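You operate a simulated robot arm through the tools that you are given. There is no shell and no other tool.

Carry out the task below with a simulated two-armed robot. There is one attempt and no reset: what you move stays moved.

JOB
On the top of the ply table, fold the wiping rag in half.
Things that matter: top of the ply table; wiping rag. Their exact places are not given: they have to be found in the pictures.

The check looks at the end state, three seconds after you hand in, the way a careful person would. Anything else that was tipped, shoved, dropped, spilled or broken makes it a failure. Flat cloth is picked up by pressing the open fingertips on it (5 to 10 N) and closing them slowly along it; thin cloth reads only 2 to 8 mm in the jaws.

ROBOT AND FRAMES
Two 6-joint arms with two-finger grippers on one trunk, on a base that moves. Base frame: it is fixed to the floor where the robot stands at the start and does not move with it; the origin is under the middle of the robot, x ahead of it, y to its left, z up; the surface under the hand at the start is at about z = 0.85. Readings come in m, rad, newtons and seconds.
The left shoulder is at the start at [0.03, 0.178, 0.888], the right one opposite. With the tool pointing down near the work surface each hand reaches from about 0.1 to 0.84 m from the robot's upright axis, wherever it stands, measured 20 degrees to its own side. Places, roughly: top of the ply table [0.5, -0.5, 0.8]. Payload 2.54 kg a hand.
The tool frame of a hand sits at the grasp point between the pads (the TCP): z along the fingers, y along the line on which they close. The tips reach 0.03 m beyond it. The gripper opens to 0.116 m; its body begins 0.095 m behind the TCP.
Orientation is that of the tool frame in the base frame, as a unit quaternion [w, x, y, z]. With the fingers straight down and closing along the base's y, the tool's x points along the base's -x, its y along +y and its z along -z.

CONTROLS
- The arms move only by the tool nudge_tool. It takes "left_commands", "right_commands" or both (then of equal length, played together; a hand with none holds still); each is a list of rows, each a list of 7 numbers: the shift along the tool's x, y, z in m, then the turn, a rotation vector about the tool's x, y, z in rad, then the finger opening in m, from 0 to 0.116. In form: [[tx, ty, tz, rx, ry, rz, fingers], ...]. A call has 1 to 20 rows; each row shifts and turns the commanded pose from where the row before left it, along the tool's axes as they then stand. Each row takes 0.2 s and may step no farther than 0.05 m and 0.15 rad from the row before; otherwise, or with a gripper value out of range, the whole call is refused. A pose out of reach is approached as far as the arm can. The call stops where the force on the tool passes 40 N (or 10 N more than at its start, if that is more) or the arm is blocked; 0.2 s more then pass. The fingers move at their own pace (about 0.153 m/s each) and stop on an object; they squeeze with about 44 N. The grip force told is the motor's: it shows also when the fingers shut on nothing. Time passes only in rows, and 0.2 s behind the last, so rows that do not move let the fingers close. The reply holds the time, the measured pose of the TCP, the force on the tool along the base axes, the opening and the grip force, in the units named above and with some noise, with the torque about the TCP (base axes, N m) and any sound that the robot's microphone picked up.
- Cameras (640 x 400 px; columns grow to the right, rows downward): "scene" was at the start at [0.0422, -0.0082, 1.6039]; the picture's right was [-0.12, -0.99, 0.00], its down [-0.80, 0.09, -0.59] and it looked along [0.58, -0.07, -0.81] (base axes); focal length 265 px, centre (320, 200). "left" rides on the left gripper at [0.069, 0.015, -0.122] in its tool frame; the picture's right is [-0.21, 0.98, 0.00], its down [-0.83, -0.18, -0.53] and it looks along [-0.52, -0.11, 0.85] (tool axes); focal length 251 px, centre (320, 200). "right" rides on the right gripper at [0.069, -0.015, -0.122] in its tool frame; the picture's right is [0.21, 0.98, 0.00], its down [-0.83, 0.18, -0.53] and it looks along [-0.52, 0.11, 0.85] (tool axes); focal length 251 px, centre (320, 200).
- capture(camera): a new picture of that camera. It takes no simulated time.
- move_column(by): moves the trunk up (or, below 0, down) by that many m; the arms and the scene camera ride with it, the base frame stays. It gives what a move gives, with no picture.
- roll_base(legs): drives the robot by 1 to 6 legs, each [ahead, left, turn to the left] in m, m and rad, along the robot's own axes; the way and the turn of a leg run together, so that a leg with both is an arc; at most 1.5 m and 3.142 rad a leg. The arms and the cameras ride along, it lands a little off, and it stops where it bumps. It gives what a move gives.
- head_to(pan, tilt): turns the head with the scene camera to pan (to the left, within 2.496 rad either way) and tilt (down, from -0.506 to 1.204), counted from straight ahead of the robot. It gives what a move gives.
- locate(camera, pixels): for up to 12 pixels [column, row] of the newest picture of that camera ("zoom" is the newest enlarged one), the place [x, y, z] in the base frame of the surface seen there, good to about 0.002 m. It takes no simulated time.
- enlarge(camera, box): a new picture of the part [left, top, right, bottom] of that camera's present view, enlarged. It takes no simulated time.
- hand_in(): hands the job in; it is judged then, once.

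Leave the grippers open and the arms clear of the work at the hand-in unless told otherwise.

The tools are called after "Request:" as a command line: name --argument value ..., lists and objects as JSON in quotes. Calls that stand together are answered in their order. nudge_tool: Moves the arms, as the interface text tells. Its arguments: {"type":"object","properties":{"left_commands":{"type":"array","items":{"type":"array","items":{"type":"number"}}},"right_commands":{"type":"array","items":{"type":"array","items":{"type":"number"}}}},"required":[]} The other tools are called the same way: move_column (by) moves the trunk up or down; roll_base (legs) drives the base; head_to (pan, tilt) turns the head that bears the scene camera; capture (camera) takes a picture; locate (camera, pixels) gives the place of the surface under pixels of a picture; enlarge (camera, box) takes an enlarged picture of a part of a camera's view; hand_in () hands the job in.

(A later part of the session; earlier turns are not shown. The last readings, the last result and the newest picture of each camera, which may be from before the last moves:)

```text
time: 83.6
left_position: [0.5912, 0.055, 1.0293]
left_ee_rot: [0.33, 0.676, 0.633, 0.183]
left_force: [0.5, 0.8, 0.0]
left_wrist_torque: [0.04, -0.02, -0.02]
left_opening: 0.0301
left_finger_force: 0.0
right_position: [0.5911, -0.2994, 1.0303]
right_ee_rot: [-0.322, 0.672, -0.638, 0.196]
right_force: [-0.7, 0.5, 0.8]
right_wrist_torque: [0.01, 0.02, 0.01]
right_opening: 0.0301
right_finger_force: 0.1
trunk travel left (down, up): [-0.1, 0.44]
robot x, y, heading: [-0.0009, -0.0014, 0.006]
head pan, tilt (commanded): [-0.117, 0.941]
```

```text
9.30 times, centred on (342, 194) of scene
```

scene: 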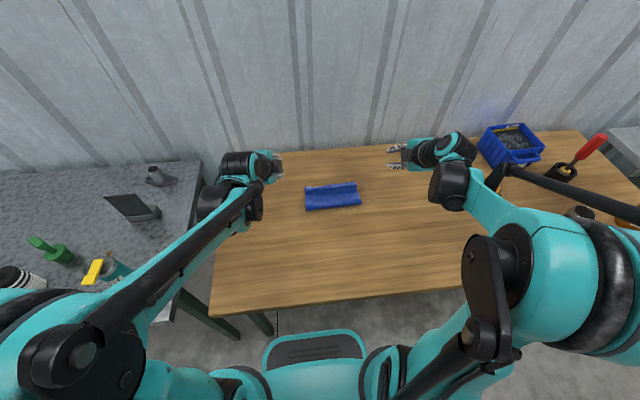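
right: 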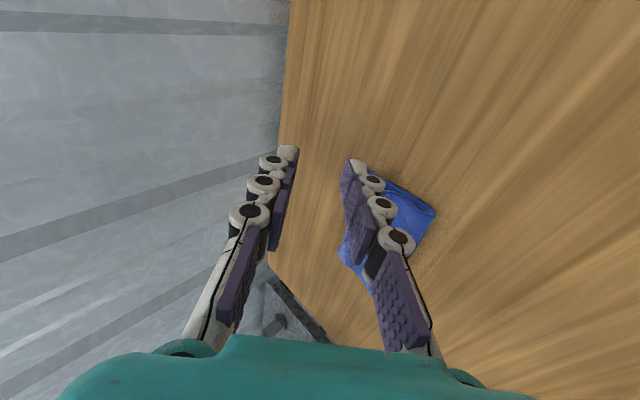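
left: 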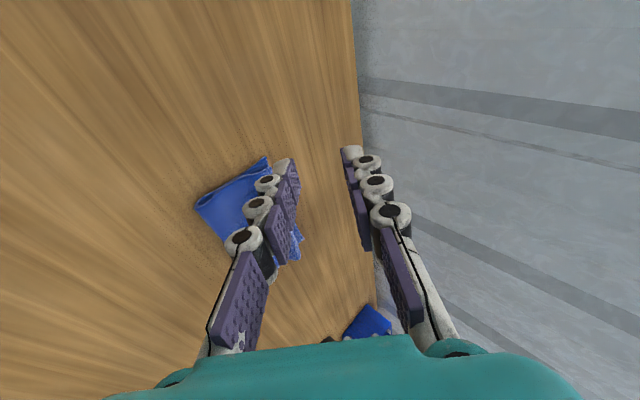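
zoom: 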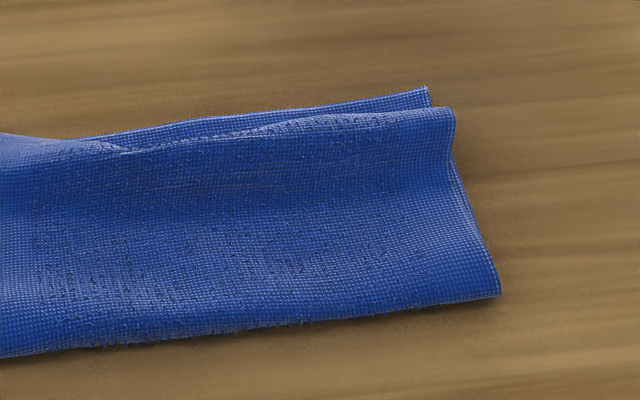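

I need a clearer side view, so I'll bring both hands back upright (rotate +0.75 rad) and open them wide, so the wrist cameras look between the fingers.

Request:
nudge_tool --left_commands '[[0, 0, 0, 0.1467, 0.0023, -0.032, 0.116], [0, 0, 0, 0.1467, 0.0023, -0.032, 0.116], [0, 0, 0, 0.1467, 0.0023, -0.032, 0.116], [0, 0, 0, 0.1467, 0.0023, -0.032, 0.116], [0, 0, 0, 0.1467, 0.0023, -0.032, 0.116], [0, 0, 0, 0, 0, 0, 0.116]]' --right_commands '[[0, 0, 0, -0.1473, 0.0034, 0.0274, 0.116], [0, 0, 0, -0.1473, 0.0034, 0.0274, 0.116], [0, 0, 0, -0.1473, 0.0034, 0.0274, 0.116], [0, 0, 0, -0.1473, 0.0034, 0.0274, 0.116], [0, 0, 0, -0.1473, 0.0034, 0.0274, 0.116], [0, 0, 0, 0, 0, 0, 0.116]]'

Request:
capture --camera "left"

Request:
capture --camera "right"

```text
time: 85.0
left_position: [0.5892, 0.0556, 1.0301]
left_ee_rot: [0.073, 0.697, 0.709, -0.078]
left_force: [-0.7, -0.9, -0.5]
left_wrist_torque: [-0.02, -0.04, 0.0]
left_opening: 0.116
left_finger_force: 0.1
right_position: [0.5896, -0.299, 1.0303]
right_ee_rot: [0.067, -0.697, 0.711, 0.064]
right_force: [1.3, 0.4, -0.9]
right_wrist_torque: [-0.02, 0.0, 0.01]
right_opening: 0.1161
right_finger_force: 0.0
trunk travel left (down, up): [-0.1, 0.44]
robot x, y, heading: [-0.002, 0.0018, 0.002]
head pan, tilt (commanded): [-0.117, 0.941]
```

```text
taken
```

left: 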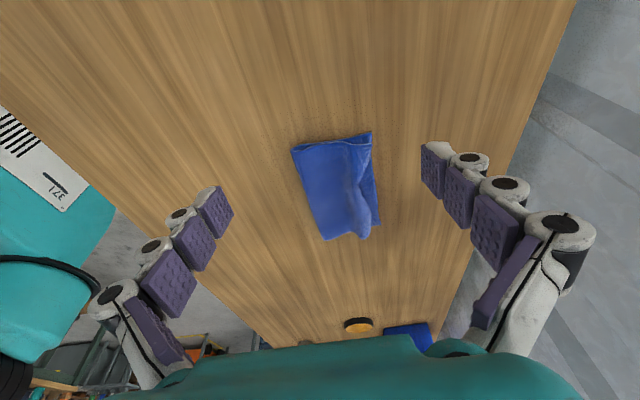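

```text
taken
```

right: 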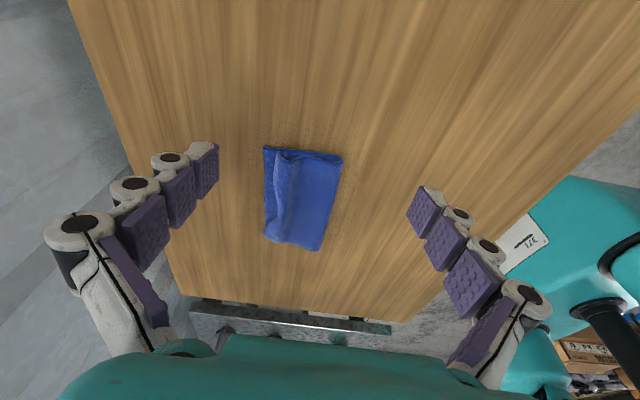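

Now the rag is visible from both sides. I'll enlarge both views.

Request:
enlarge --camera "left" --box '[270, 115, 400, 255]'

Request:
enlarge --camera "right" --box '[240, 130, 370, 265]'

```text
2.86 times, centred on (335, 185) of left
```

zoom: 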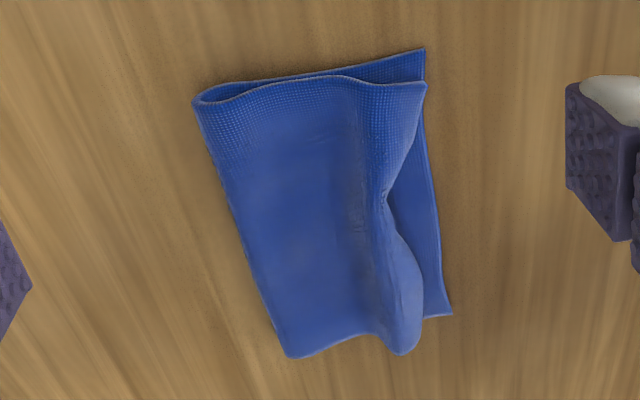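

```text
2.96 times, centred on (305, 198) of right
```

zoom: 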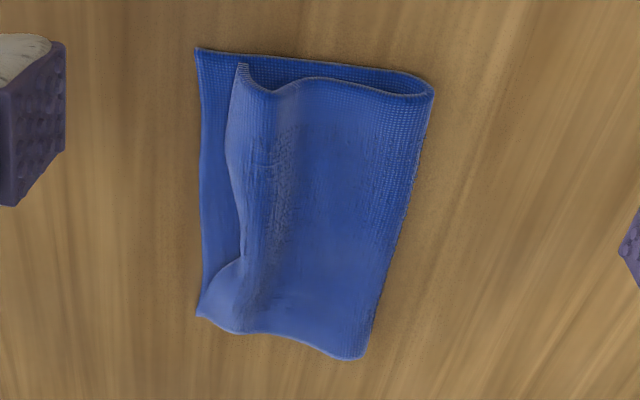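

From both sides I can see that the left corner lies out flat, but from the middle to the right the strip stands like a small wall, with its apex at x ≈ 0.617, z ≈ 0.88. I'll use the right hand to pinch that standing ridge near the right corner, lift it clear, and let it spring out in the air. First I hover over it.

Request:
nudge_tool --right_commands '[[-0.01095, -0.0031, 0.0155, 0, 0, 0, 0.046], [-0.01095, -0.0031, 0.0155, 0, 0, 0, 0.046], [-0.01095, -0.0031, 0.0155, 0, 0, 0, 0.046], [-0.01095, -0.0031, 0.0155, 0, 0, 0, 0.046], [-0.01095, -0.0031, 0.0155, 0, 0, 0, 0.046], [-0.01095, -0.0031, 0.0155, 0, 0, 0, 0.046], [-0.01095, -0.0031, 0.0155, 0, 0, 0, 0.046], [-0.01095, -0.0031, 0.0155, 0, 0, 0, 0.046], [0, 0, 0, 0, 0, 0, 0.046]]'

Request:
capture --camera "right"

Request:
enlarge --camera "right" --box '[200, 80, 440, 230]'

Request:
capture --camera "left"

```text
time: 87.0
left_position: [0.5903, 0.0568, 1.0285]
left_ee_rot: [0.075, 0.697, 0.708, -0.079]
left_force: [0.2, 0.1, -0.3]
left_wrist_torque: [0.0, -0.01, -0.04]
left_opening: 0.1158
left_finger_force: 0.0
right_position: [0.616, -0.1921, 0.9198]
right_ee_rot: [0.066, -0.697, 0.712, 0.064]
right_force: [0.5, 0.3, -0.4]
right_wrist_torque: [-0.02, 0.0, 0.02]
right_opening: 0.0465
right_finger_force: 0.0
trunk travel left (down, up): [-0.1, 0.44]
robot x, y, heading: [-0.0005, -0.0015, 0.002]
head pan, tilt (commanded): [-0.117, 0.941]
```

```text
taken
```

right: 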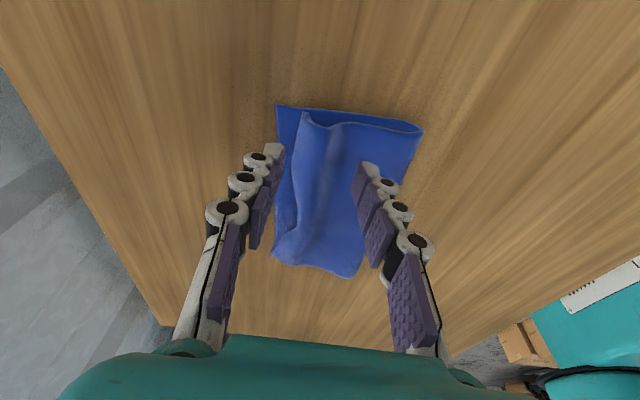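

```text
2.67 times, centred on (320, 155) of right
```

zoom: 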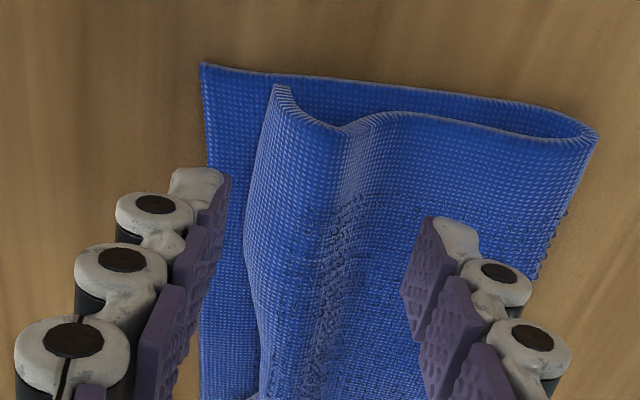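

```text
taken
```

left: 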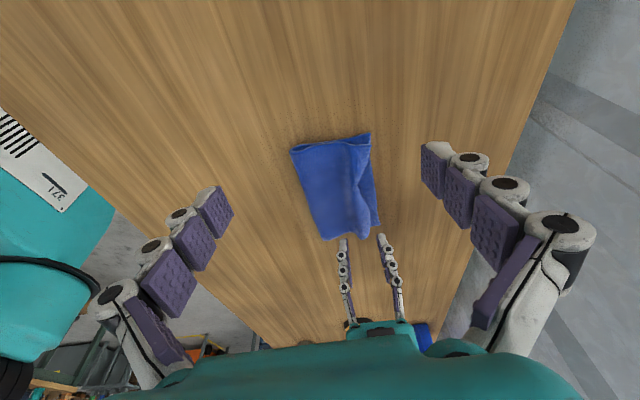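

I'll locate the profile of the top layer's right side: right camera (305, 115), (312, 120), (329, 129), (346, 124), (400, 125), and the lower corner (278, 106).

Request:
locate --camera "right" --pixels '[[305, 115], [312, 122], [320, 127], [329, 130], [346, 124], [370, 122], [400, 126], [278, 106], [296, 145], [293, 170], [300, 140], [330, 150]]'

```text
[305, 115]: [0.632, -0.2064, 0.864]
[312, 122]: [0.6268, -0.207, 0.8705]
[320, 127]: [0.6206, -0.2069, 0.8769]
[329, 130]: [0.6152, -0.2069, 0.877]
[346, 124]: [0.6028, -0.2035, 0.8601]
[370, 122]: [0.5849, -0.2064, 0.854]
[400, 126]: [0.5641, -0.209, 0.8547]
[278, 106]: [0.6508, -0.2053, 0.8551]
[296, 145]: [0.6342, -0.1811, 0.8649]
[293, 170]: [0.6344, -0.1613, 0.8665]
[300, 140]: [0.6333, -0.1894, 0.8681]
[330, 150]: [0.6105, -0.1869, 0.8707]
```

The top layer isn't tucked. It has a gentle hump (apex at x ≈ 0.617, z ≈ 0.877) and its edge rests at x ≈ 0.633 on the lower layer, whose edge is at ≈ 0.651. Pressing the hump down should push the edge outward to meet it. I'll close the right fingers and press gently from above.

Request:
nudge_tool --right_commands '[[0, 0, 0, 0, 0, 0, 0.0], [0, 0, 0, 0, 0, 0, 0.0], [0.0007, 0, 0.0039, 0, 0, 0, 0], [0.0007, 0, 0.0039, 0, 0, 0, 0], [0.0007, 0, 0.0039, 0, 0, 0, 0], [0.0007, 0, 0.0039, 0, 0, 0, 0], [0.0007, 0, 0.0039, 0, 0, 0, 0], [0, 0, 0, 0, 0, 0, 0]]'

Request:
enlarge --camera "right" --box '[200, 80, 440, 230]'

Request:
enlarge --camera "left" --box '[270, 115, 400, 255]'

```text
time: 88.8
left_position: [0.5898, 0.056, 1.0296]
left_ee_rot: [0.075, 0.696, 0.71, -0.077]
left_force: [0.8, 0.7, 0.5]
left_wrist_torque: [0.0, -0.01, 0.01]
left_opening: 0.1161
left_finger_force: 0.0
right_position: [0.618, -0.1903, 0.9021]
right_ee_rot: [0.066, -0.696, 0.712, 0.064]
right_force: [0.0, 0.7, 0.3]
right_wrist_torque: [0.04, -0.02, -0.07]
right_opening: 0.0
right_finger_force: 29.0
trunk travel left (down, up): [-0.1, 0.44]
robot x, y, heading: [0.0024, 0.0004, -0.001]
head pan, tilt (commanded): [-0.117, 0.941]
```

```text
2.67 times, centred on (320, 155) of right
```

zoom: 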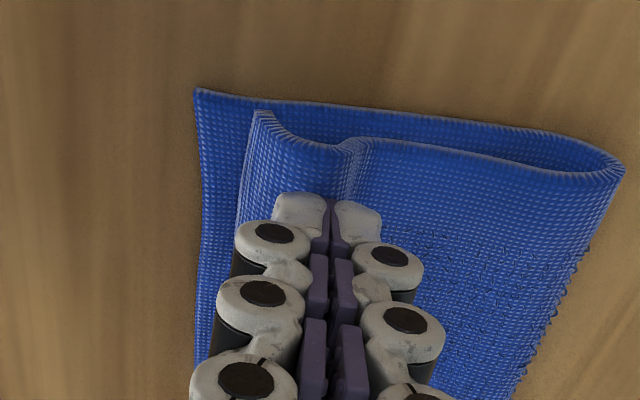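

```text
2.86 times, centred on (335, 185) of left
```

zoom: 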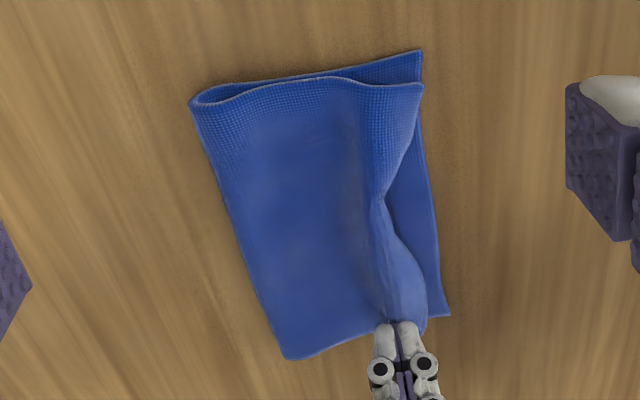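

The fingertips are just on the hump. I press down another 7 mm in small steps.

Request:
nudge_tool --right_commands '[[0.0004, 0, 0.00195, 0, 0, 0, 0], [0.0004, 0, 0.00195, 0, 0, 0, 0], [0.0004, 0, 0.00195, 0, 0, 0, 0], [0.0002, 0, 0.001, 0, 0, 0, 0], [0, 0, 0, 0, 0, 0, 0]]'

Request:
enlarge --camera "right" --box '[200, 80, 440, 230]'

Request:
enlarge --camera "left" --box '[270, 115, 400, 255]'

```text
time: 90.0
left_position: [0.5907, 0.0571, 1.0297]
left_ee_rot: [0.074, 0.696, 0.71, -0.079]
left_force: [0.4, 0.5, -0.3]
left_wrist_torque: [0.02, 0.0, 0.0]
left_opening: 0.1161
left_finger_force: 0.1
right_position: [0.6167, -0.1915, 0.8963]
right_ee_rot: [0.066, -0.696, 0.712, 0.064]
right_force: [-0.4, 0.4, 0.2]
right_wrist_torque: [-0.01, 0.02, -0.02]
right_opening: 0.0001
right_finger_force: 28.2
trunk travel left (down, up): [-0.1, 0.44]
robot x, y, heading: [0.0013, 0.0019, 0.0]
head pan, tilt (commanded): [-0.117, 0.941]
```

```text
2.67 times, centred on (320, 155) of right
```

zoom: 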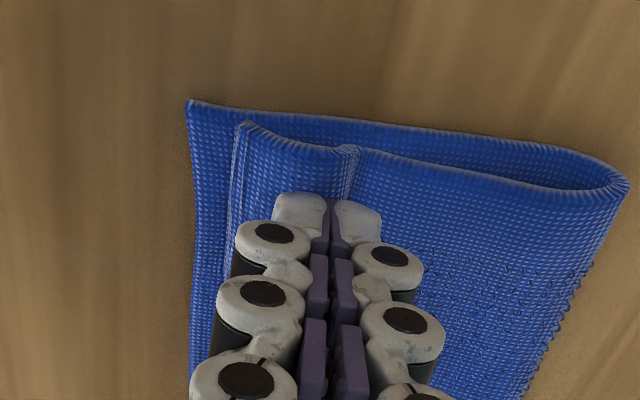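

```text
2.86 times, centred on (335, 185) of left
```

zoom: 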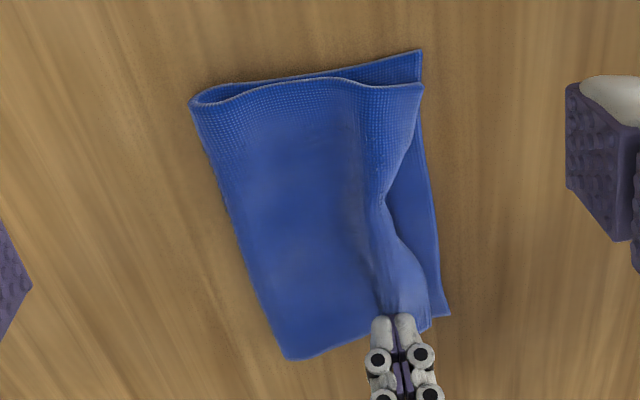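

The hump flattens and the edge moves outward. I'll press 3 mm more, then slide 15 mm in +x with that light pressure to smooth the edge outward.

Request:
nudge_tool --right_commands '[[0.0003, 0, 0.0015, 0, 0, 0, 0], [0.0003, 0, 0.0015, 0, 0, 0, 0], [0, -0.003, 0, 0, 0, 0, 0], [0, -0.003, 0, 0, 0, 0, 0], [0, -0.003, 0, 0, 0, 0, 0], [0, -0.003, 0, 0, 0, 0, 0], [0, -0.003, 0, 0, 0, 0, 0], [0, 0, 0, 0, 0, 0, 0]]'

Request:
enlarge --camera "right" --box '[200, 80, 440, 230]'

Request:
enlarge --camera "left" --box '[270, 115, 400, 255]'

```text
time: 91.8
left_position: [0.5902, 0.0572, 1.0286]
left_ee_rot: [0.075, 0.697, 0.709, -0.078]
left_force: [-0.3, -0.7, -0.2]
left_wrist_torque: [0.0, 0.03, 0.02]
left_opening: 0.1159
left_finger_force: 0.0
right_position: [0.6326, -0.1901, 0.8954]
right_ee_rot: [0.067, -0.697, 0.711, 0.064]
right_force: [0.6, -0.5, 0.0]
right_wrist_torque: [-0.01, 0.0, -0.01]
right_opening: 0.0
right_finger_force: 28.5
trunk travel left (down, up): [-0.1, 0.44]
robot x, y, heading: [0.0008, -0.0002, -0.0]
head pan, tilt (commanded): [-0.117, 0.941]
```

```text
2.67 times, centred on (320, 155) of right
```

zoom: 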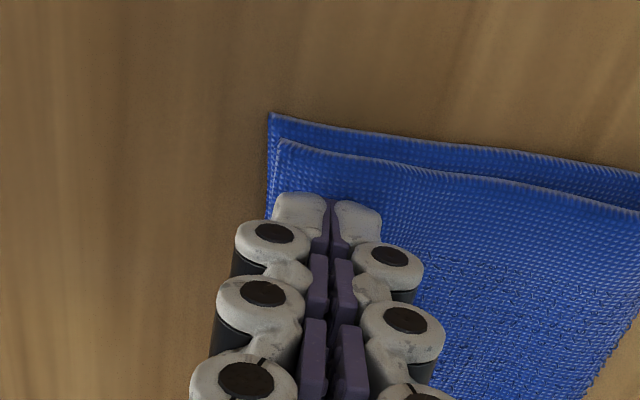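

```text
2.86 times, centred on (335, 185) of left
```

zoom: 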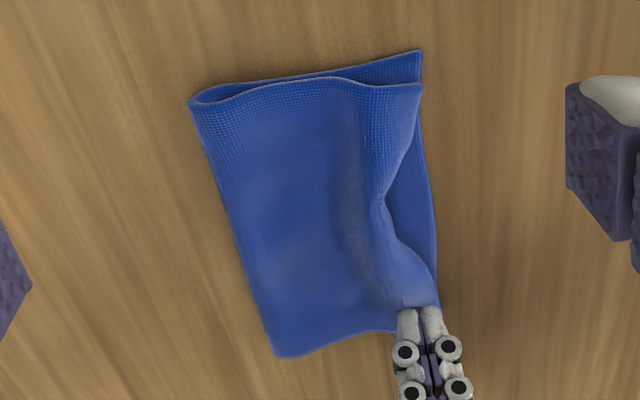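

The right corner is now almost flush with the lower corner. I'll repeat this smoothing stroke at the middle (y ≈ -0.125), where the edge still dips inward: rise, move over, press down, then sweep +x.

Request:
nudge_tool --right_commands '[[-0.0018, 0, -0.0098, 0, 0, 0, 0], [-0.0018, 0, -0.0098, 0, 0, 0, 0], [-0.0195, 0.0077, 0.0037, 0, 0, 0, 0], [-0.0195, 0.0077, 0.0037, 0, 0, 0, 0], [-0.0195, 0.0077, 0.0037, 0, 0, 0, 0], [0, 0, 0, 0, 0, 0, 0]]'

Request:
capture --camera "right"

Request:
enlarge --camera "left" --box '[270, 115, 400, 255]'

```text
time: 93.2
left_position: [0.5904, 0.0559, 1.0289]
left_ee_rot: [0.074, 0.698, 0.708, -0.079]
left_force: [0.7, -0.2, -0.1]
left_wrist_torque: [0.0, 0.0, -0.06]
left_opening: 0.116
left_finger_force: 0.1
right_position: [0.6119, -0.1324, 0.9116]
right_ee_rot: [0.067, -0.697, 0.711, 0.064]
right_force: [0.4, 0.2, 0.1]
right_wrist_torque: [-0.01, 0.0, 0.02]
right_opening: 0.0002
right_finger_force: 28.1
trunk travel left (down, up): [-0.1, 0.44]
robot x, y, heading: [0.0001, -0.0018, 0.002]
head pan, tilt (commanded): [-0.117, 0.941]
```

```text
taken
```

right: 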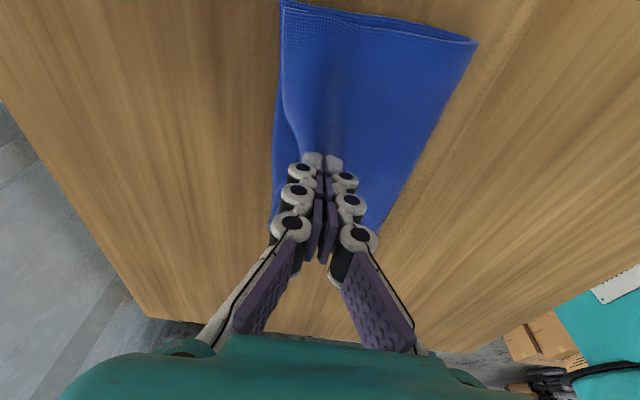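

```text
2.86 times, centred on (335, 185) of left
```

zoom: 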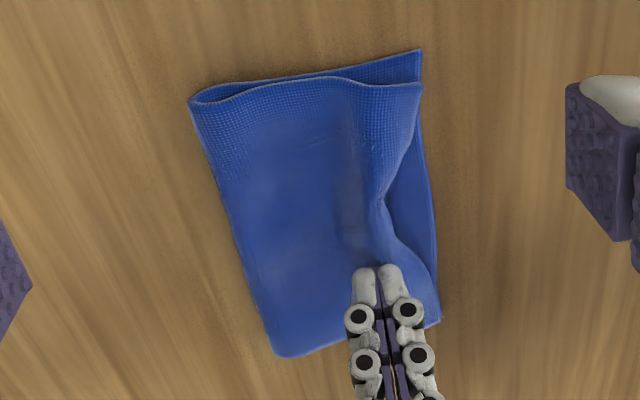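

The right corner stays flat. I'll locate the dip of the edge (zoom (385, 200)) and the hump beside it.

Request:
locate --camera "zoom" --pixels '[[384, 200], [405, 250], [400, 150], [420, 88], [365, 200], [350, 200], [436, 310], [432, 200], [350, 130], [385, 230]]'

```text
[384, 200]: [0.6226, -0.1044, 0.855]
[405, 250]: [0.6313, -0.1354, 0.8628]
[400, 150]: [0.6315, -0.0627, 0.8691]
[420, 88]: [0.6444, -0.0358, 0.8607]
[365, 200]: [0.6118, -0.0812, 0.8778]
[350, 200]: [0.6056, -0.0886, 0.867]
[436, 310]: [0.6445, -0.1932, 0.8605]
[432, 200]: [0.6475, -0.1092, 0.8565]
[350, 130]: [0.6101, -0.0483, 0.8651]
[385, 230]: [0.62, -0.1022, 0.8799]
```

The highest part of the hump is around y ≈ -0.08 to -0.105. I'll work toward it from the flat right side. First a press and sweep at y ≈ -0.127.

Request:
nudge_tool --right_commands '[[0.0007, 0, 0.0037, 0, 0, 0, 0], [0.0007, 0, 0.0037, 0, 0, 0, 0], [0.0007, 0, 0.0037, 0, 0, 0, 0], [0.0007, 0, 0.0037, 0, 0, 0, 0], [0.0006, 0, 0.003, 0, 0, 0, 0], [0, -0.003, 0, 0, 0, 0, 0], [0, -0.003, 0, 0, 0, 0, 0], [0, -0.003, 0, 0, 0, 0, 0], [0, -0.003, 0, 0, 0, 0, 0], [0, -0.003, 0, 0, 0, 0, 0], [0, -0.003, 0, 0, 0, 0, 0], [0, 0, 0, 0, 0, 0, 0]]'

Request:
enlarge --camera "left" --box '[270, 115, 400, 255]'

Request:
enlarge --camera "right" --box '[200, 20, 440, 220]'

```text
time: 95.8
left_position: [0.5897, 0.0566, 1.0299]
left_ee_rot: [0.075, 0.697, 0.709, -0.078]
left_force: [0.1, -0.1, -0.4]
left_wrist_torque: [-0.02, 0.01, 0.01]
left_opening: 0.116
left_finger_force: 0.1
right_position: [0.6291, -0.1312, 0.8948]
right_ee_rot: [0.067, -0.697, 0.711, 0.063]
right_force: [-0.3, 0.1, -0.5]
right_wrist_torque: [-0.03, -0.04, 0.01]
right_opening: 0.0001
right_finger_force: 28.6
trunk travel left (down, up): [-0.1, 0.44]
robot x, y, heading: [-0.0006, -0.0018, -0.001]
head pan, tilt (commanded): [-0.117, 0.941]
```

```text
2.86 times, centred on (335, 185) of left
```

zoom: 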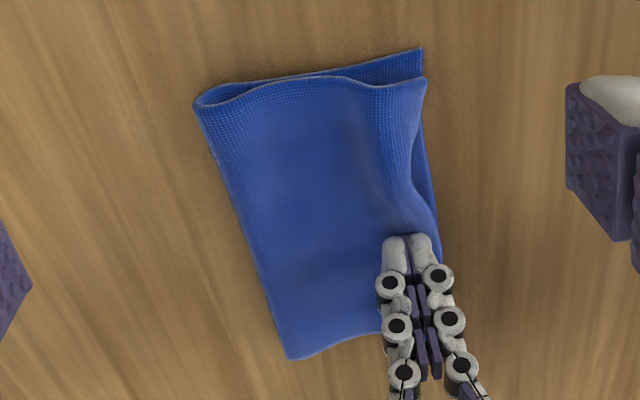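

```text
2.00 times, centred on (320, 120) of right
```

zoom: 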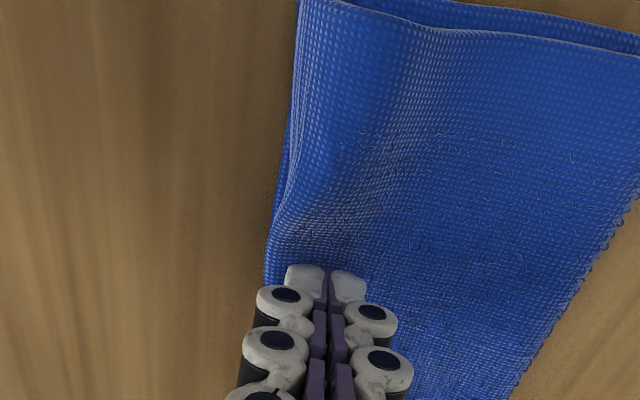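

That worked well and only a small hump remains near y ≈ -0.08. I repeat the stroke there.

Request:
nudge_tool --right_commands '[[-0.0018, 0, -0.0098, 0, 0, 0, 0], [-0.0018, 0, -0.0098, 0, 0, 0, 0], [-0.0195, 0.0094, 0.0036, 0, 0, 0, 0], [-0.0195, 0.0094, 0.0036, 0, 0, 0, 0], [0.0007, 0, 0.0037, 0, 0, 0, 0], [0.0007, 0, 0.0037, 0, 0, 0, 0], [0.0007, 0, 0.0037, 0, 0, 0, 0], [0.0007, 0, 0.0037, 0, 0, 0, 0], [0.0006, 0, 0.0035, 0, 0, 0, 0], [0, 0, 0, 0, 0, 0, 0]]'

Request:
enlarge --camera "left" --box '[270, 115, 400, 255]'

```text
time: 98.0
left_position: [0.5897, 0.0555, 1.0295]
left_ee_rot: [0.075, 0.696, 0.709, -0.078]
left_force: [-0.6, 0.1, 0.2]
left_wrist_torque: [-0.02, 0.01, 0.02]
left_opening: 0.1161
left_finger_force: 0.0
right_position: [0.6105, -0.0905, 0.8961]
right_ee_rot: [0.067, -0.697, 0.712, 0.064]
right_force: [0.1, 0.1, 0.8]
right_wrist_torque: [0.0, 0.01, -0.03]
right_opening: 0.0
right_finger_force: 29.3
trunk travel left (down, up): [-0.1, 0.44]
robot x, y, heading: [0.0021, -0.0002, 0.002]
head pan, tilt (commanded): [-0.117, 0.941]
```

```text
2.86 times, centred on (335, 185) of left
```

zoom: 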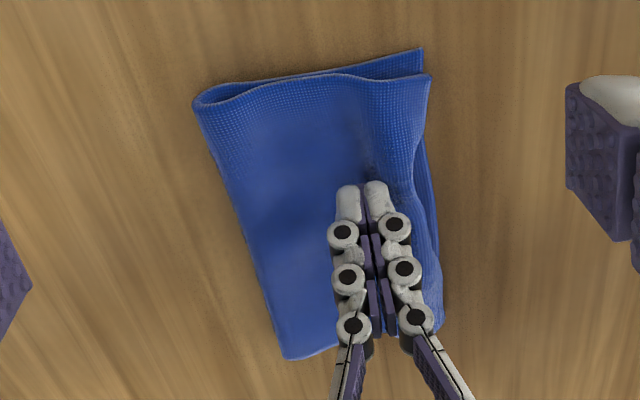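

Light contact, 0.8 N. Now I sweep +x 18 mm.

Request:
nudge_tool --right_commands '[[0.0001, -0.003, 0.0005, 0, 0, 0, 0], [0.0001, -0.003, 0.0005, 0, 0, 0, 0], [0, -0.003, 0, 0, 0, 0, 0], [0, -0.003, 0, 0, 0, 0, 0], [0, -0.003, 0, 0, 0, 0, 0], [0, -0.003, 0, 0, 0, 0, 0], [0, 0, 0, 0, 0, 0, 0]]'

Request:
enlarge --camera "left" --box '[270, 115, 400, 255]'

Request:
enlarge --camera "right" --box '[200, 20, 440, 220]'

```text
time: 99.6
left_position: [0.5916, 0.0565, 1.029]
left_ee_rot: [0.074, 0.697, 0.709, -0.078]
left_force: [-0.3, 0.1, 0.6]
left_wrist_torque: [-0.03, -0.03, -0.03]
left_opening: 0.1159
left_finger_force: 0.1
right_position: [0.6282, -0.0931, 0.8963]
right_ee_rot: [0.067, -0.697, 0.711, 0.063]
right_force: [0.3, 0.2, -0.1]
right_wrist_torque: [0.02, 0.02, 0.0]
right_opening: 0.0
right_finger_force: 28.7
trunk travel left (down, up): [-0.1, 0.44]
robot x, y, heading: [-0.0038, -0.0011, 0.004]
head pan, tilt (commanded): [-0.117, 0.941]
```

```text
2.86 times, centred on (335, 185) of left
```

zoom: 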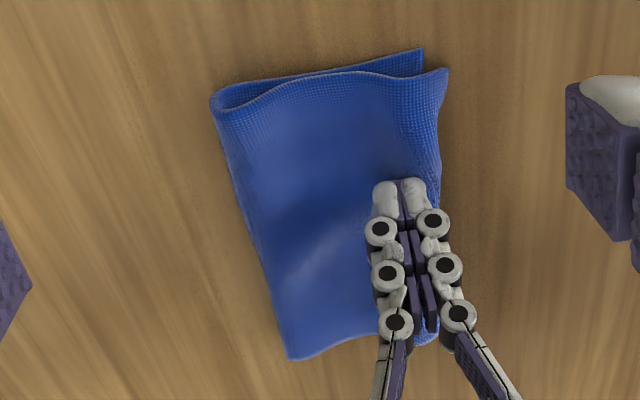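

```text
2.00 times, centred on (320, 120) of right
```

zoom: 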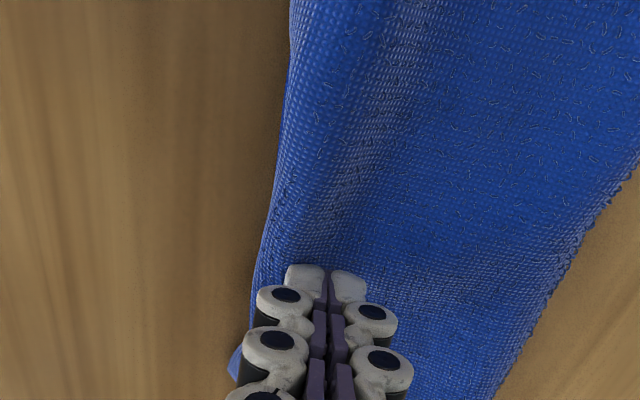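

The edge is now out along the whole length. I'll lift the right hand straight up 50 mm, then take it out to the right, and measure everything.

Request:
nudge_tool --right_commands '[[-0.0023, 0, -0.0123, 0, 0, 0, 0], [-0.0023, 0, -0.0123, 0, 0, 0, 0], [-0.0023, 0, -0.0123, 0, 0, 0, 0], [-0.0023, 0, -0.0123, 0, 0, 0, 0], [0.022, 0.001, -0.017, 0, 0, 0, 0.05], [0.022, 0.001, -0.017, 0, 0, 0, 0.05], [0.022, 0.001, -0.017, 0, 0, 0, 0.1], [0.022, 0.001, -0.017, 0, 0, 0, 0.116], [0.022, 0.001, -0.017, 0, 0, 0, 0.116], [0.022, 0.001, -0.017, 0, 0, 0, 0.116], [0.022, 0.001, -0.017, 0, 0, 0, 0.116], [0.022, 0.001, -0.017, 0, 0, 0, 0.116], [0, 0, 0, 0, 0, 0, 0.116]]'

Request:
capture --camera "scene"

Request:
enlarge --camera "left" --box '[270, 115, 400, 255]'

Request:
enlarge --camera "scene" --box '[295, 155, 385, 222]'

```text
time: 102.4
left_position: [0.5908, 0.0571, 1.0287]
left_ee_rot: [0.075, 0.696, 0.71, -0.077]
left_force: [-0.3, 0.8, -0.2]
left_wrist_torque: [0.01, 0.02, -0.01]
left_opening: 0.116
left_finger_force: 0.1
right_position: [0.6155, -0.2877, 1.0481]
right_ee_rot: [0.066, -0.697, 0.711, 0.064]
right_force: [1.0, 0.0, -0.4]
right_wrist_torque: [-0.01, -0.02, -0.02]
right_opening: 0.116
right_finger_force: 0.0
trunk travel left (down, up): [-0.1, 0.44]
robot x, y, heading: [-0.0002, -0.0016, -0.0]
head pan, tilt (commanded): [-0.117, 0.941]
```

```text
taken
```

scene: 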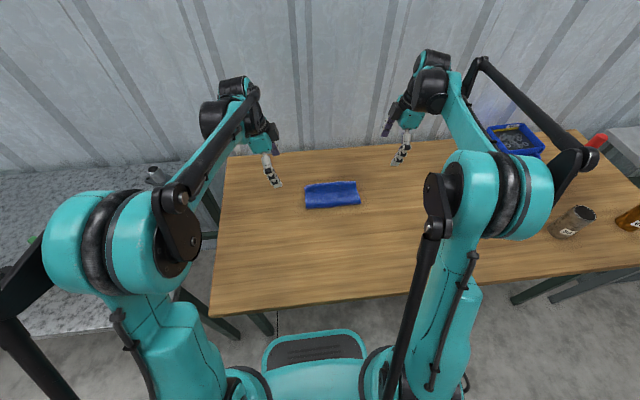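

```text
2.86 times, centred on (335, 185) of left
```

zoom: 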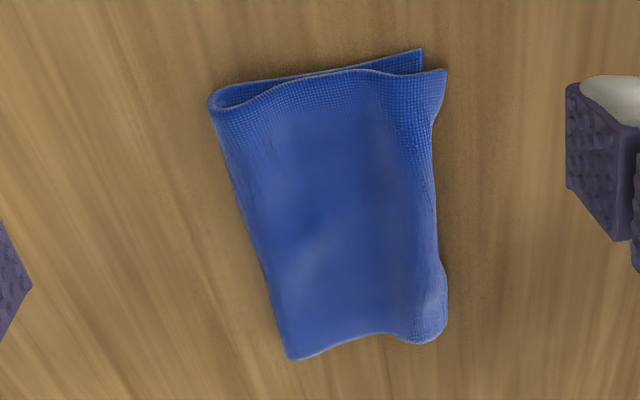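

```text
5.97 times, centred on (340, 188) of scene
```

zoom: 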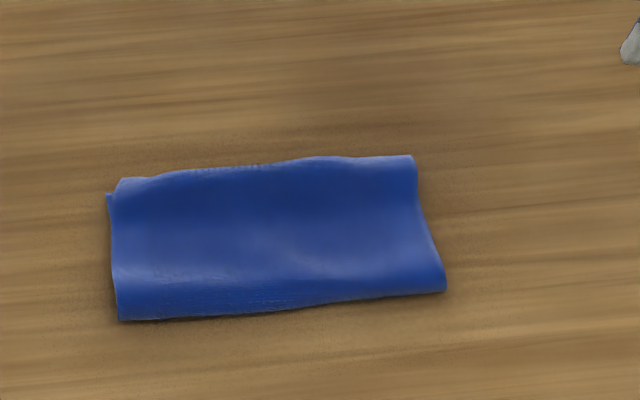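

The top layer now covers the lower one along the far edge. I'll measure it from the scene zoom, and then from the two wrist views.

Request:
locate --camera "zoom" --pixels '[[127, 182], [110, 198], [190, 173], [260, 168], [330, 160], [410, 158], [123, 316], [442, 287], [290, 305], [150, 200], [390, 180], [270, 230]]'

Request:
capture --camera "left"

Request:
capture --camera "right"

Request:
enlarge --camera "right" --box '[240, 120, 380, 265]'

```text
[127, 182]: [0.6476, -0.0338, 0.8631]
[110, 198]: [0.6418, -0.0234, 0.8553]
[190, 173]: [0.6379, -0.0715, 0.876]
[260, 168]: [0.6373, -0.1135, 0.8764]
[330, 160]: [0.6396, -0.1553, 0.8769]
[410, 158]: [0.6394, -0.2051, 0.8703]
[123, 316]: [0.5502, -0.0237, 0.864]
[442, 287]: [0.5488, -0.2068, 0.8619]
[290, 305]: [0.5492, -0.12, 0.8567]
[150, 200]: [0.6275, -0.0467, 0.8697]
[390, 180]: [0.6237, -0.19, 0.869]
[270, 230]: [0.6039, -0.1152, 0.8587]
```

```text
taken
```

left: 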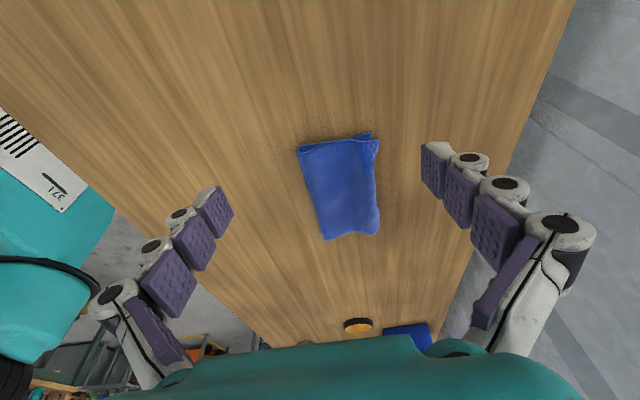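

```text
taken
```

right: 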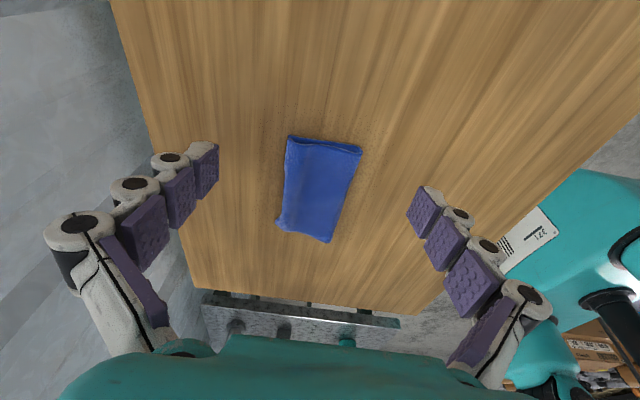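

```text
2.76 times, centred on (310, 192) of right
```

zoom: 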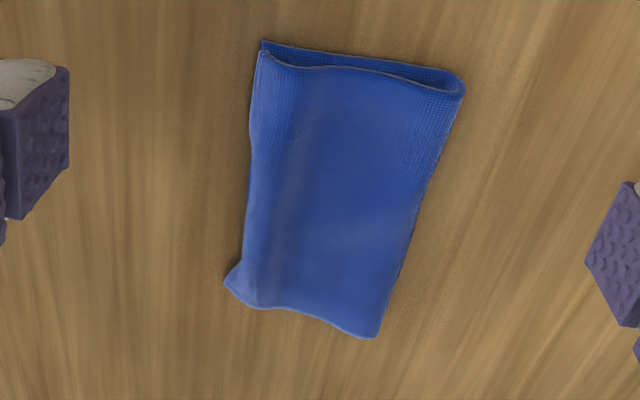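

The outlines now nearly coincide. I'll check the far corners and edge from the side views.

Request:
locate --camera "zoom" --pixels '[[262, 55], [266, 45], [254, 100], [252, 150], [246, 200], [240, 260], [232, 282], [458, 88], [376, 330], [300, 150], [280, 200], [268, 120]]'

Request:
locate --camera "left" --pixels '[[376, 143], [368, 136], [374, 165], [375, 185], [377, 205], [377, 228], [300, 150], [325, 236], [372, 150]]'

```text
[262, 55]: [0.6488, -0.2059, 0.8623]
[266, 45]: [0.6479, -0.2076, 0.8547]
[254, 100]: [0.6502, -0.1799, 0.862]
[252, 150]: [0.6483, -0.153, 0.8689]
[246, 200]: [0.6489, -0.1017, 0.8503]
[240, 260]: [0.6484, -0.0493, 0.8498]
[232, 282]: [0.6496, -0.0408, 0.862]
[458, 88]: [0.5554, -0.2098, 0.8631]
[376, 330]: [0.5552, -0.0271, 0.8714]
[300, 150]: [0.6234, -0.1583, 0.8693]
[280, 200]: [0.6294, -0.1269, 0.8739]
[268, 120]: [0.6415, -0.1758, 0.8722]
```

```text
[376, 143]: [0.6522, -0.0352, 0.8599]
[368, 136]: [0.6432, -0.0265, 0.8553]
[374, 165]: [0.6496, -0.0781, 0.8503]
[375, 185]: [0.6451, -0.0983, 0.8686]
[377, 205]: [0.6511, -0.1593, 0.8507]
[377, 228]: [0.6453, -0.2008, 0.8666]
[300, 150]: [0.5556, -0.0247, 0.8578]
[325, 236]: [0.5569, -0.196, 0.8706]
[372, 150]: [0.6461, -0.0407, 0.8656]
```

Alignment is now very good. The right corners are within about 2 mm, the left corner about 9 mm out, and the middle flush. A low hump (z ≈ 0.875) remains along x ≈ 0.63. I'll flatten it with gentle straight-down presses of the closed right fingertips, first at y ≈ -0.165.

Request:
nudge_tool --right_commands '[[-0.0114, -0.0015, 0.01875, 0, 0, 0, 0.0], [-0.0114, -0.0015, 0.01875, 0, 0, 0, 0.0], [-0.0114, -0.0015, 0.01875, 0, 0, 0, 0.0], [-0.0114, -0.0015, 0.01875, 0, 0, 0, 0.0], [-0.0114, -0.0015, 0.01875, 0, 0, 0, 0.0], [-0.0114, -0.0015, 0.01875, 0, 0, 0, 0.0], [-0.0114, -0.0015, 0.01875, 0, 0, 0, 0.0], [-0.0114, -0.0015, 0.01875, 0, 0, 0, 0.0], [0, 0, 0, 0, 0, 0, 0], [0.0007, 0, 0.0038, 0, 0, 0, 0], [0.0007, 0, 0.0038, 0, 0, 0, 0], [0.0007, 0, 0.0038, 0, 0, 0, 0], [0.0007, 0, 0.0038, 0, 0, 0, 0], [0.0007, 0, 0.0038, 0, 0, 0, 0], [0.0006, 0, 0.003, 0, 0, 0, 0], [0, 0, 0, 0, 0, 0, 0]]'

Request:
enlarge --camera "left" --box '[270, 115, 400, 255]'

Request:
enlarge --camera "right" --box '[200, 60, 440, 220]'

```text
time: 105.8
left_position: [0.5907, 0.057, 1.0298]
left_ee_rot: [0.075, 0.697, 0.709, -0.079]
left_force: [0.5, 0.0, 0.8]
left_wrist_torque: [0.02, -0.01, -0.03]
left_opening: 0.116
left_finger_force: 0.1
right_position: [0.6316, -0.172, 0.8941]
right_ee_rot: [0.067, -0.697, 0.711, 0.065]
right_force: [1.1, 0.9, 0.4]
right_wrist_torque: [0.0, 0.01, 0.01]
right_opening: 0.0
right_finger_force: 28.8
trunk travel left (down, up): [-0.1, 0.44]
robot x, y, heading: [0.0006, 0.0022, 0.001]
head pan, tilt (commanded): [-0.117, 0.941]
```

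```text
2.86 times, centred on (335, 185) of left
```

zoom: 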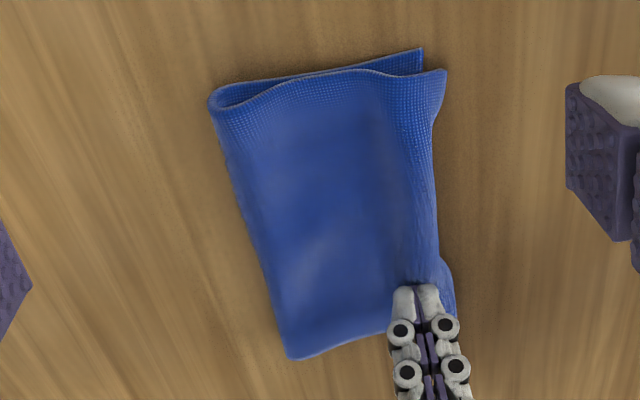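

```text
2.50 times, centred on (320, 140) of right
```

zoom: 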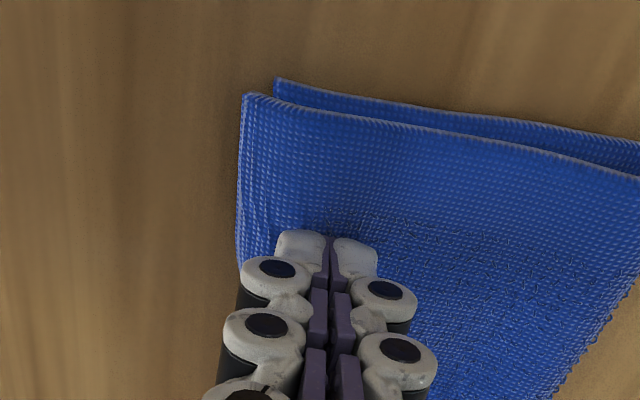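

Pressing flattens the hump and pushes the edge 6–7 mm past the lower corner. I'll slide the fingertips 8 mm back toward the fold to even that out, then lift and check.

Request:
nudge_tool --right_commands '[[0.0002, 0.002, 0.001, 0, 0, 0, 0], [0, 0.002, 0, 0, 0, 0, 0], [0, 0.002, 0, 0, 0, 0, 0], [0, 0.002, 0, 0, 0, 0, 0], [-0.0011, 0, -0.0059, 0, 0, 0, 0], [-0.0018, 0, -0.0098, 0, 0, 0, 0], [-0.0018, 0, -0.0098, 0, 0, 0, 0], [0, 0, 0, 0, 0, 0, 0]]'

Request:
enlarge --camera "left" --box '[270, 115, 400, 255]'

Request:
enlarge --camera "right" --box '[200, 60, 440, 220]'

```text
time: 107.6
left_position: [0.5901, 0.0578, 1.0297]
left_ee_rot: [0.074, 0.697, 0.709, -0.079]
left_force: [-0.5, -0.1, 0.7]
left_wrist_torque: [0.0, 0.04, -0.01]
left_opening: 0.1159
left_finger_force: 0.0
right_position: [0.625, -0.1722, 0.9178]
right_ee_rot: [0.067, -0.696, 0.712, 0.063]
right_force: [0.6, 0.0, 0.4]
right_wrist_torque: [0.0, 0.05, 0.01]
right_opening: 0.0
right_finger_force: 28.7
trunk travel left (down, up): [-0.1, 0.44]
robot x, y, heading: [0.0017, -0.0036, -0.003]
head pan, tilt (commanded): [-0.117, 0.941]
```

```text
2.86 times, centred on (335, 185) of left
```

zoom: 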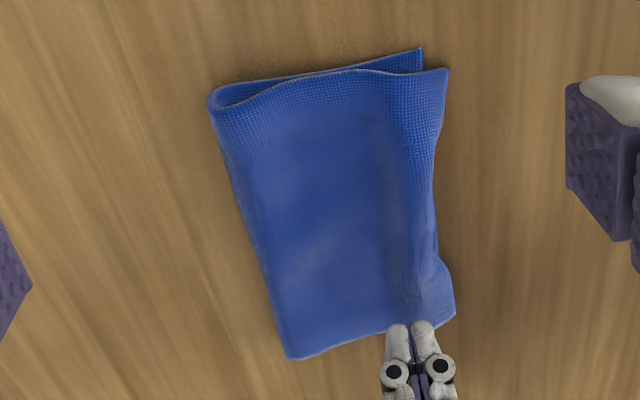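

```text
2.50 times, centred on (320, 140) of right
```

zoom: 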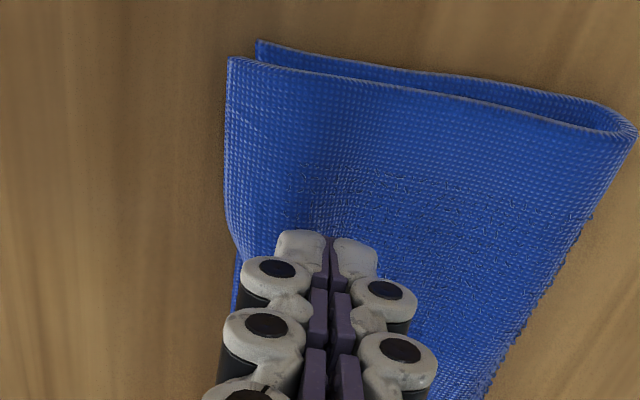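

The right part is flat. I repeat the same gentle press at the middle (y ≈ -0.105), with a short slide back, then lift.

Request:
nudge_tool --right_commands '[[-0.0197, 0.0004, 0.0037, 0, 0, 0, 0], [-0.0197, 0.0004, 0.0037, 0, 0, 0, 0], [-0.0197, 0.0004, 0.0037, 0, 0, 0, 0], [0.0007, 0, 0.0038, 0, 0, 0, 0], [0.0007, 0, 0.0038, 0, 0, 0, 0], [0.0007, 0, 0.0038, 0, 0, 0, 0], [0.0007, 0, 0.0038, 0, 0, 0, 0], [0.0007, 0, 0.0038, 0, 0, 0, 0], [0.0006, 0, 0.0033, 0, 0, 0, 0], [0, 0.002, 0, 0, 0, 0, 0], [0, 0.002, 0, 0, 0, 0, 0], [0, 0.002, 0, 0, 0, 0, 0], [-0.0011, 0, -0.0059, 0, 0, 0, 0], [-0.0018, 0, -0.0098, 0, 0, 0, 0], [-0.0018, 0, -0.0098, 0, 0, 0, 0], [0, 0, 0, 0, 0, 0, 0]]'

Request:
enlarge --camera "left" --box '[270, 115, 400, 255]'

Request:
enlarge --camera "right" --box '[200, 20, 440, 220]'

```text
time: 111.0
left_position: [0.5897, 0.0563, 1.0291]
left_ee_rot: [0.075, 0.696, 0.71, -0.078]
left_force: [-0.6, 0.0, 0.1]
left_wrist_torque: [0.0, 0.01, 0.0]
left_opening: 0.1162
left_finger_force: 0.0
right_position: [0.6175, -0.1103, 0.9212]
right_ee_rot: [0.067, -0.696, 0.712, 0.064]
right_force: [-0.7, -0.6, 0.4]
right_wrist_torque: [-0.01, -0.01, 0.01]
right_opening: 0.0
right_finger_force: 28.2
trunk travel left (down, up): [-0.1, 0.44]
robot x, y, heading: [0.0018, -0.0037, -0.003]
head pan, tilt (commanded): [-0.117, 0.941]
```

```text
2.86 times, centred on (335, 185) of left
```

zoom: 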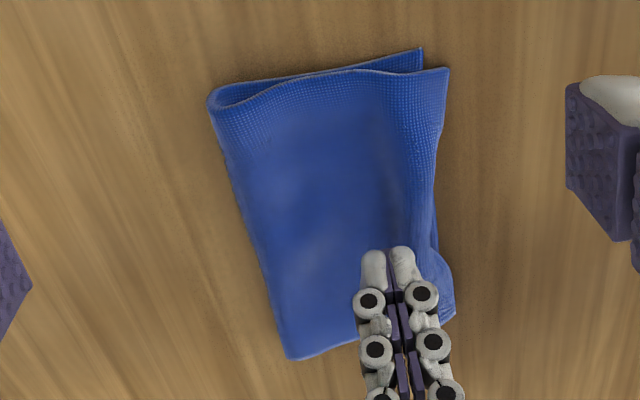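

```text
2.00 times, centred on (320, 120) of right
```

zoom: 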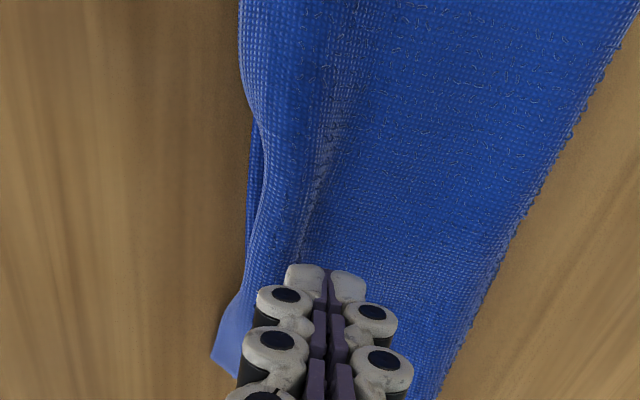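

The middle edge is now just 3–5 mm inside. One more light stroke here: press and sweep 12 mm in +x, then lift.

Request:
nudge_tool --right_commands '[[0.0007, 0, 0.0039, 0, 0, 0, 0], [0.0007, 0, 0.0039, 0, 0, 0, 0], [0.0007, 0, 0.0039, 0, 0, 0, 0], [0.0007, 0, 0.0039, 0, 0, 0, 0], [0.0007, 0, 0.0039, 0, 0, 0, 0], [0.0007, 0, 0.0039, 0, 0, 0, 0], [0.0005, 0, 0.0029, 0, 0, 0, 0], [0, -0.003, 0, 0, 0, 0, 0], [0, -0.003, 0, 0, 0, 0, 0], [0, -0.003, 0, 0, 0, 0, 0], [0, -0.003, 0, 0, 0, 0, 0], [-0.0011, 0, -0.0059, 0, 0, 0, 0], [-0.0018, 0, -0.0098, 0, 0, 0, 0], [-0.0018, 0, -0.0098, 0, 0, 0, 0], [-0.0018, 0, -0.0098, 0, 0, 0, 0], [0, 0, 0, 0, 0, 0, 0]]'

Request:
enlarge --camera "left" --box '[270, 115, 400, 255]'

Request:
enlarge --camera "right" --box '[200, 20, 440, 220]'

```text
time: 114.4
left_position: [0.5894, 0.0563, 1.0295]
left_ee_rot: [0.074, 0.697, 0.709, -0.078]
left_force: [-1.0, -0.1, -0.6]
left_wrist_torque: [-0.01, 0.01, 0.01]
left_opening: 0.1159
left_finger_force: 0.0
right_position: [0.6285, -0.1136, 0.9322]
right_ee_rot: [0.066, -0.697, 0.711, 0.064]
right_force: [-0.3, 0.4, 0.3]
right_wrist_torque: [-0.02, -0.03, 0.03]
right_opening: 0.0
right_finger_force: 28.9
trunk travel left (down, up): [-0.1, 0.44]
robot x, y, heading: [-0.0024, -0.0, 0.001]
head pan, tilt (commanded): [-0.117, 0.941]
```

```text
2.86 times, centred on (335, 185) of left
```

zoom: 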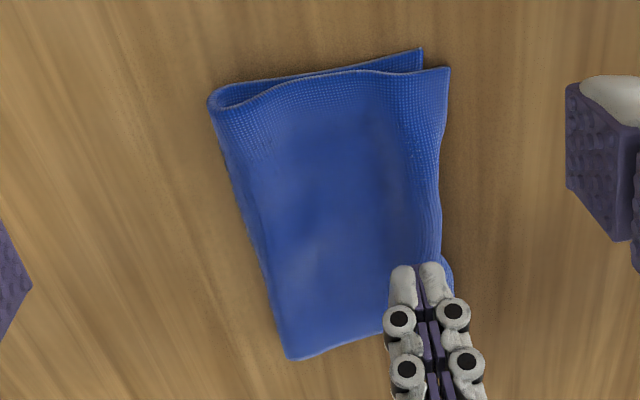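

```text
2.00 times, centred on (320, 120) of right
```

zoom: 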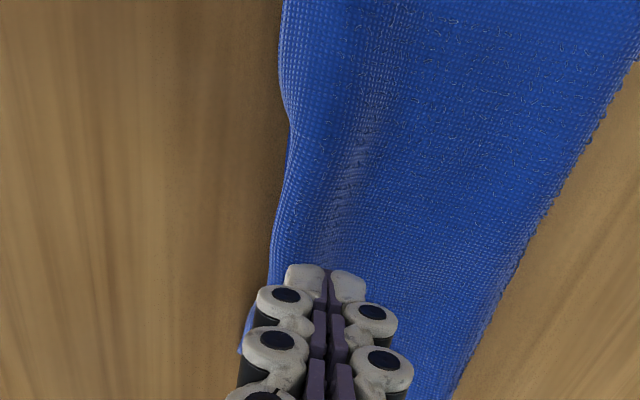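

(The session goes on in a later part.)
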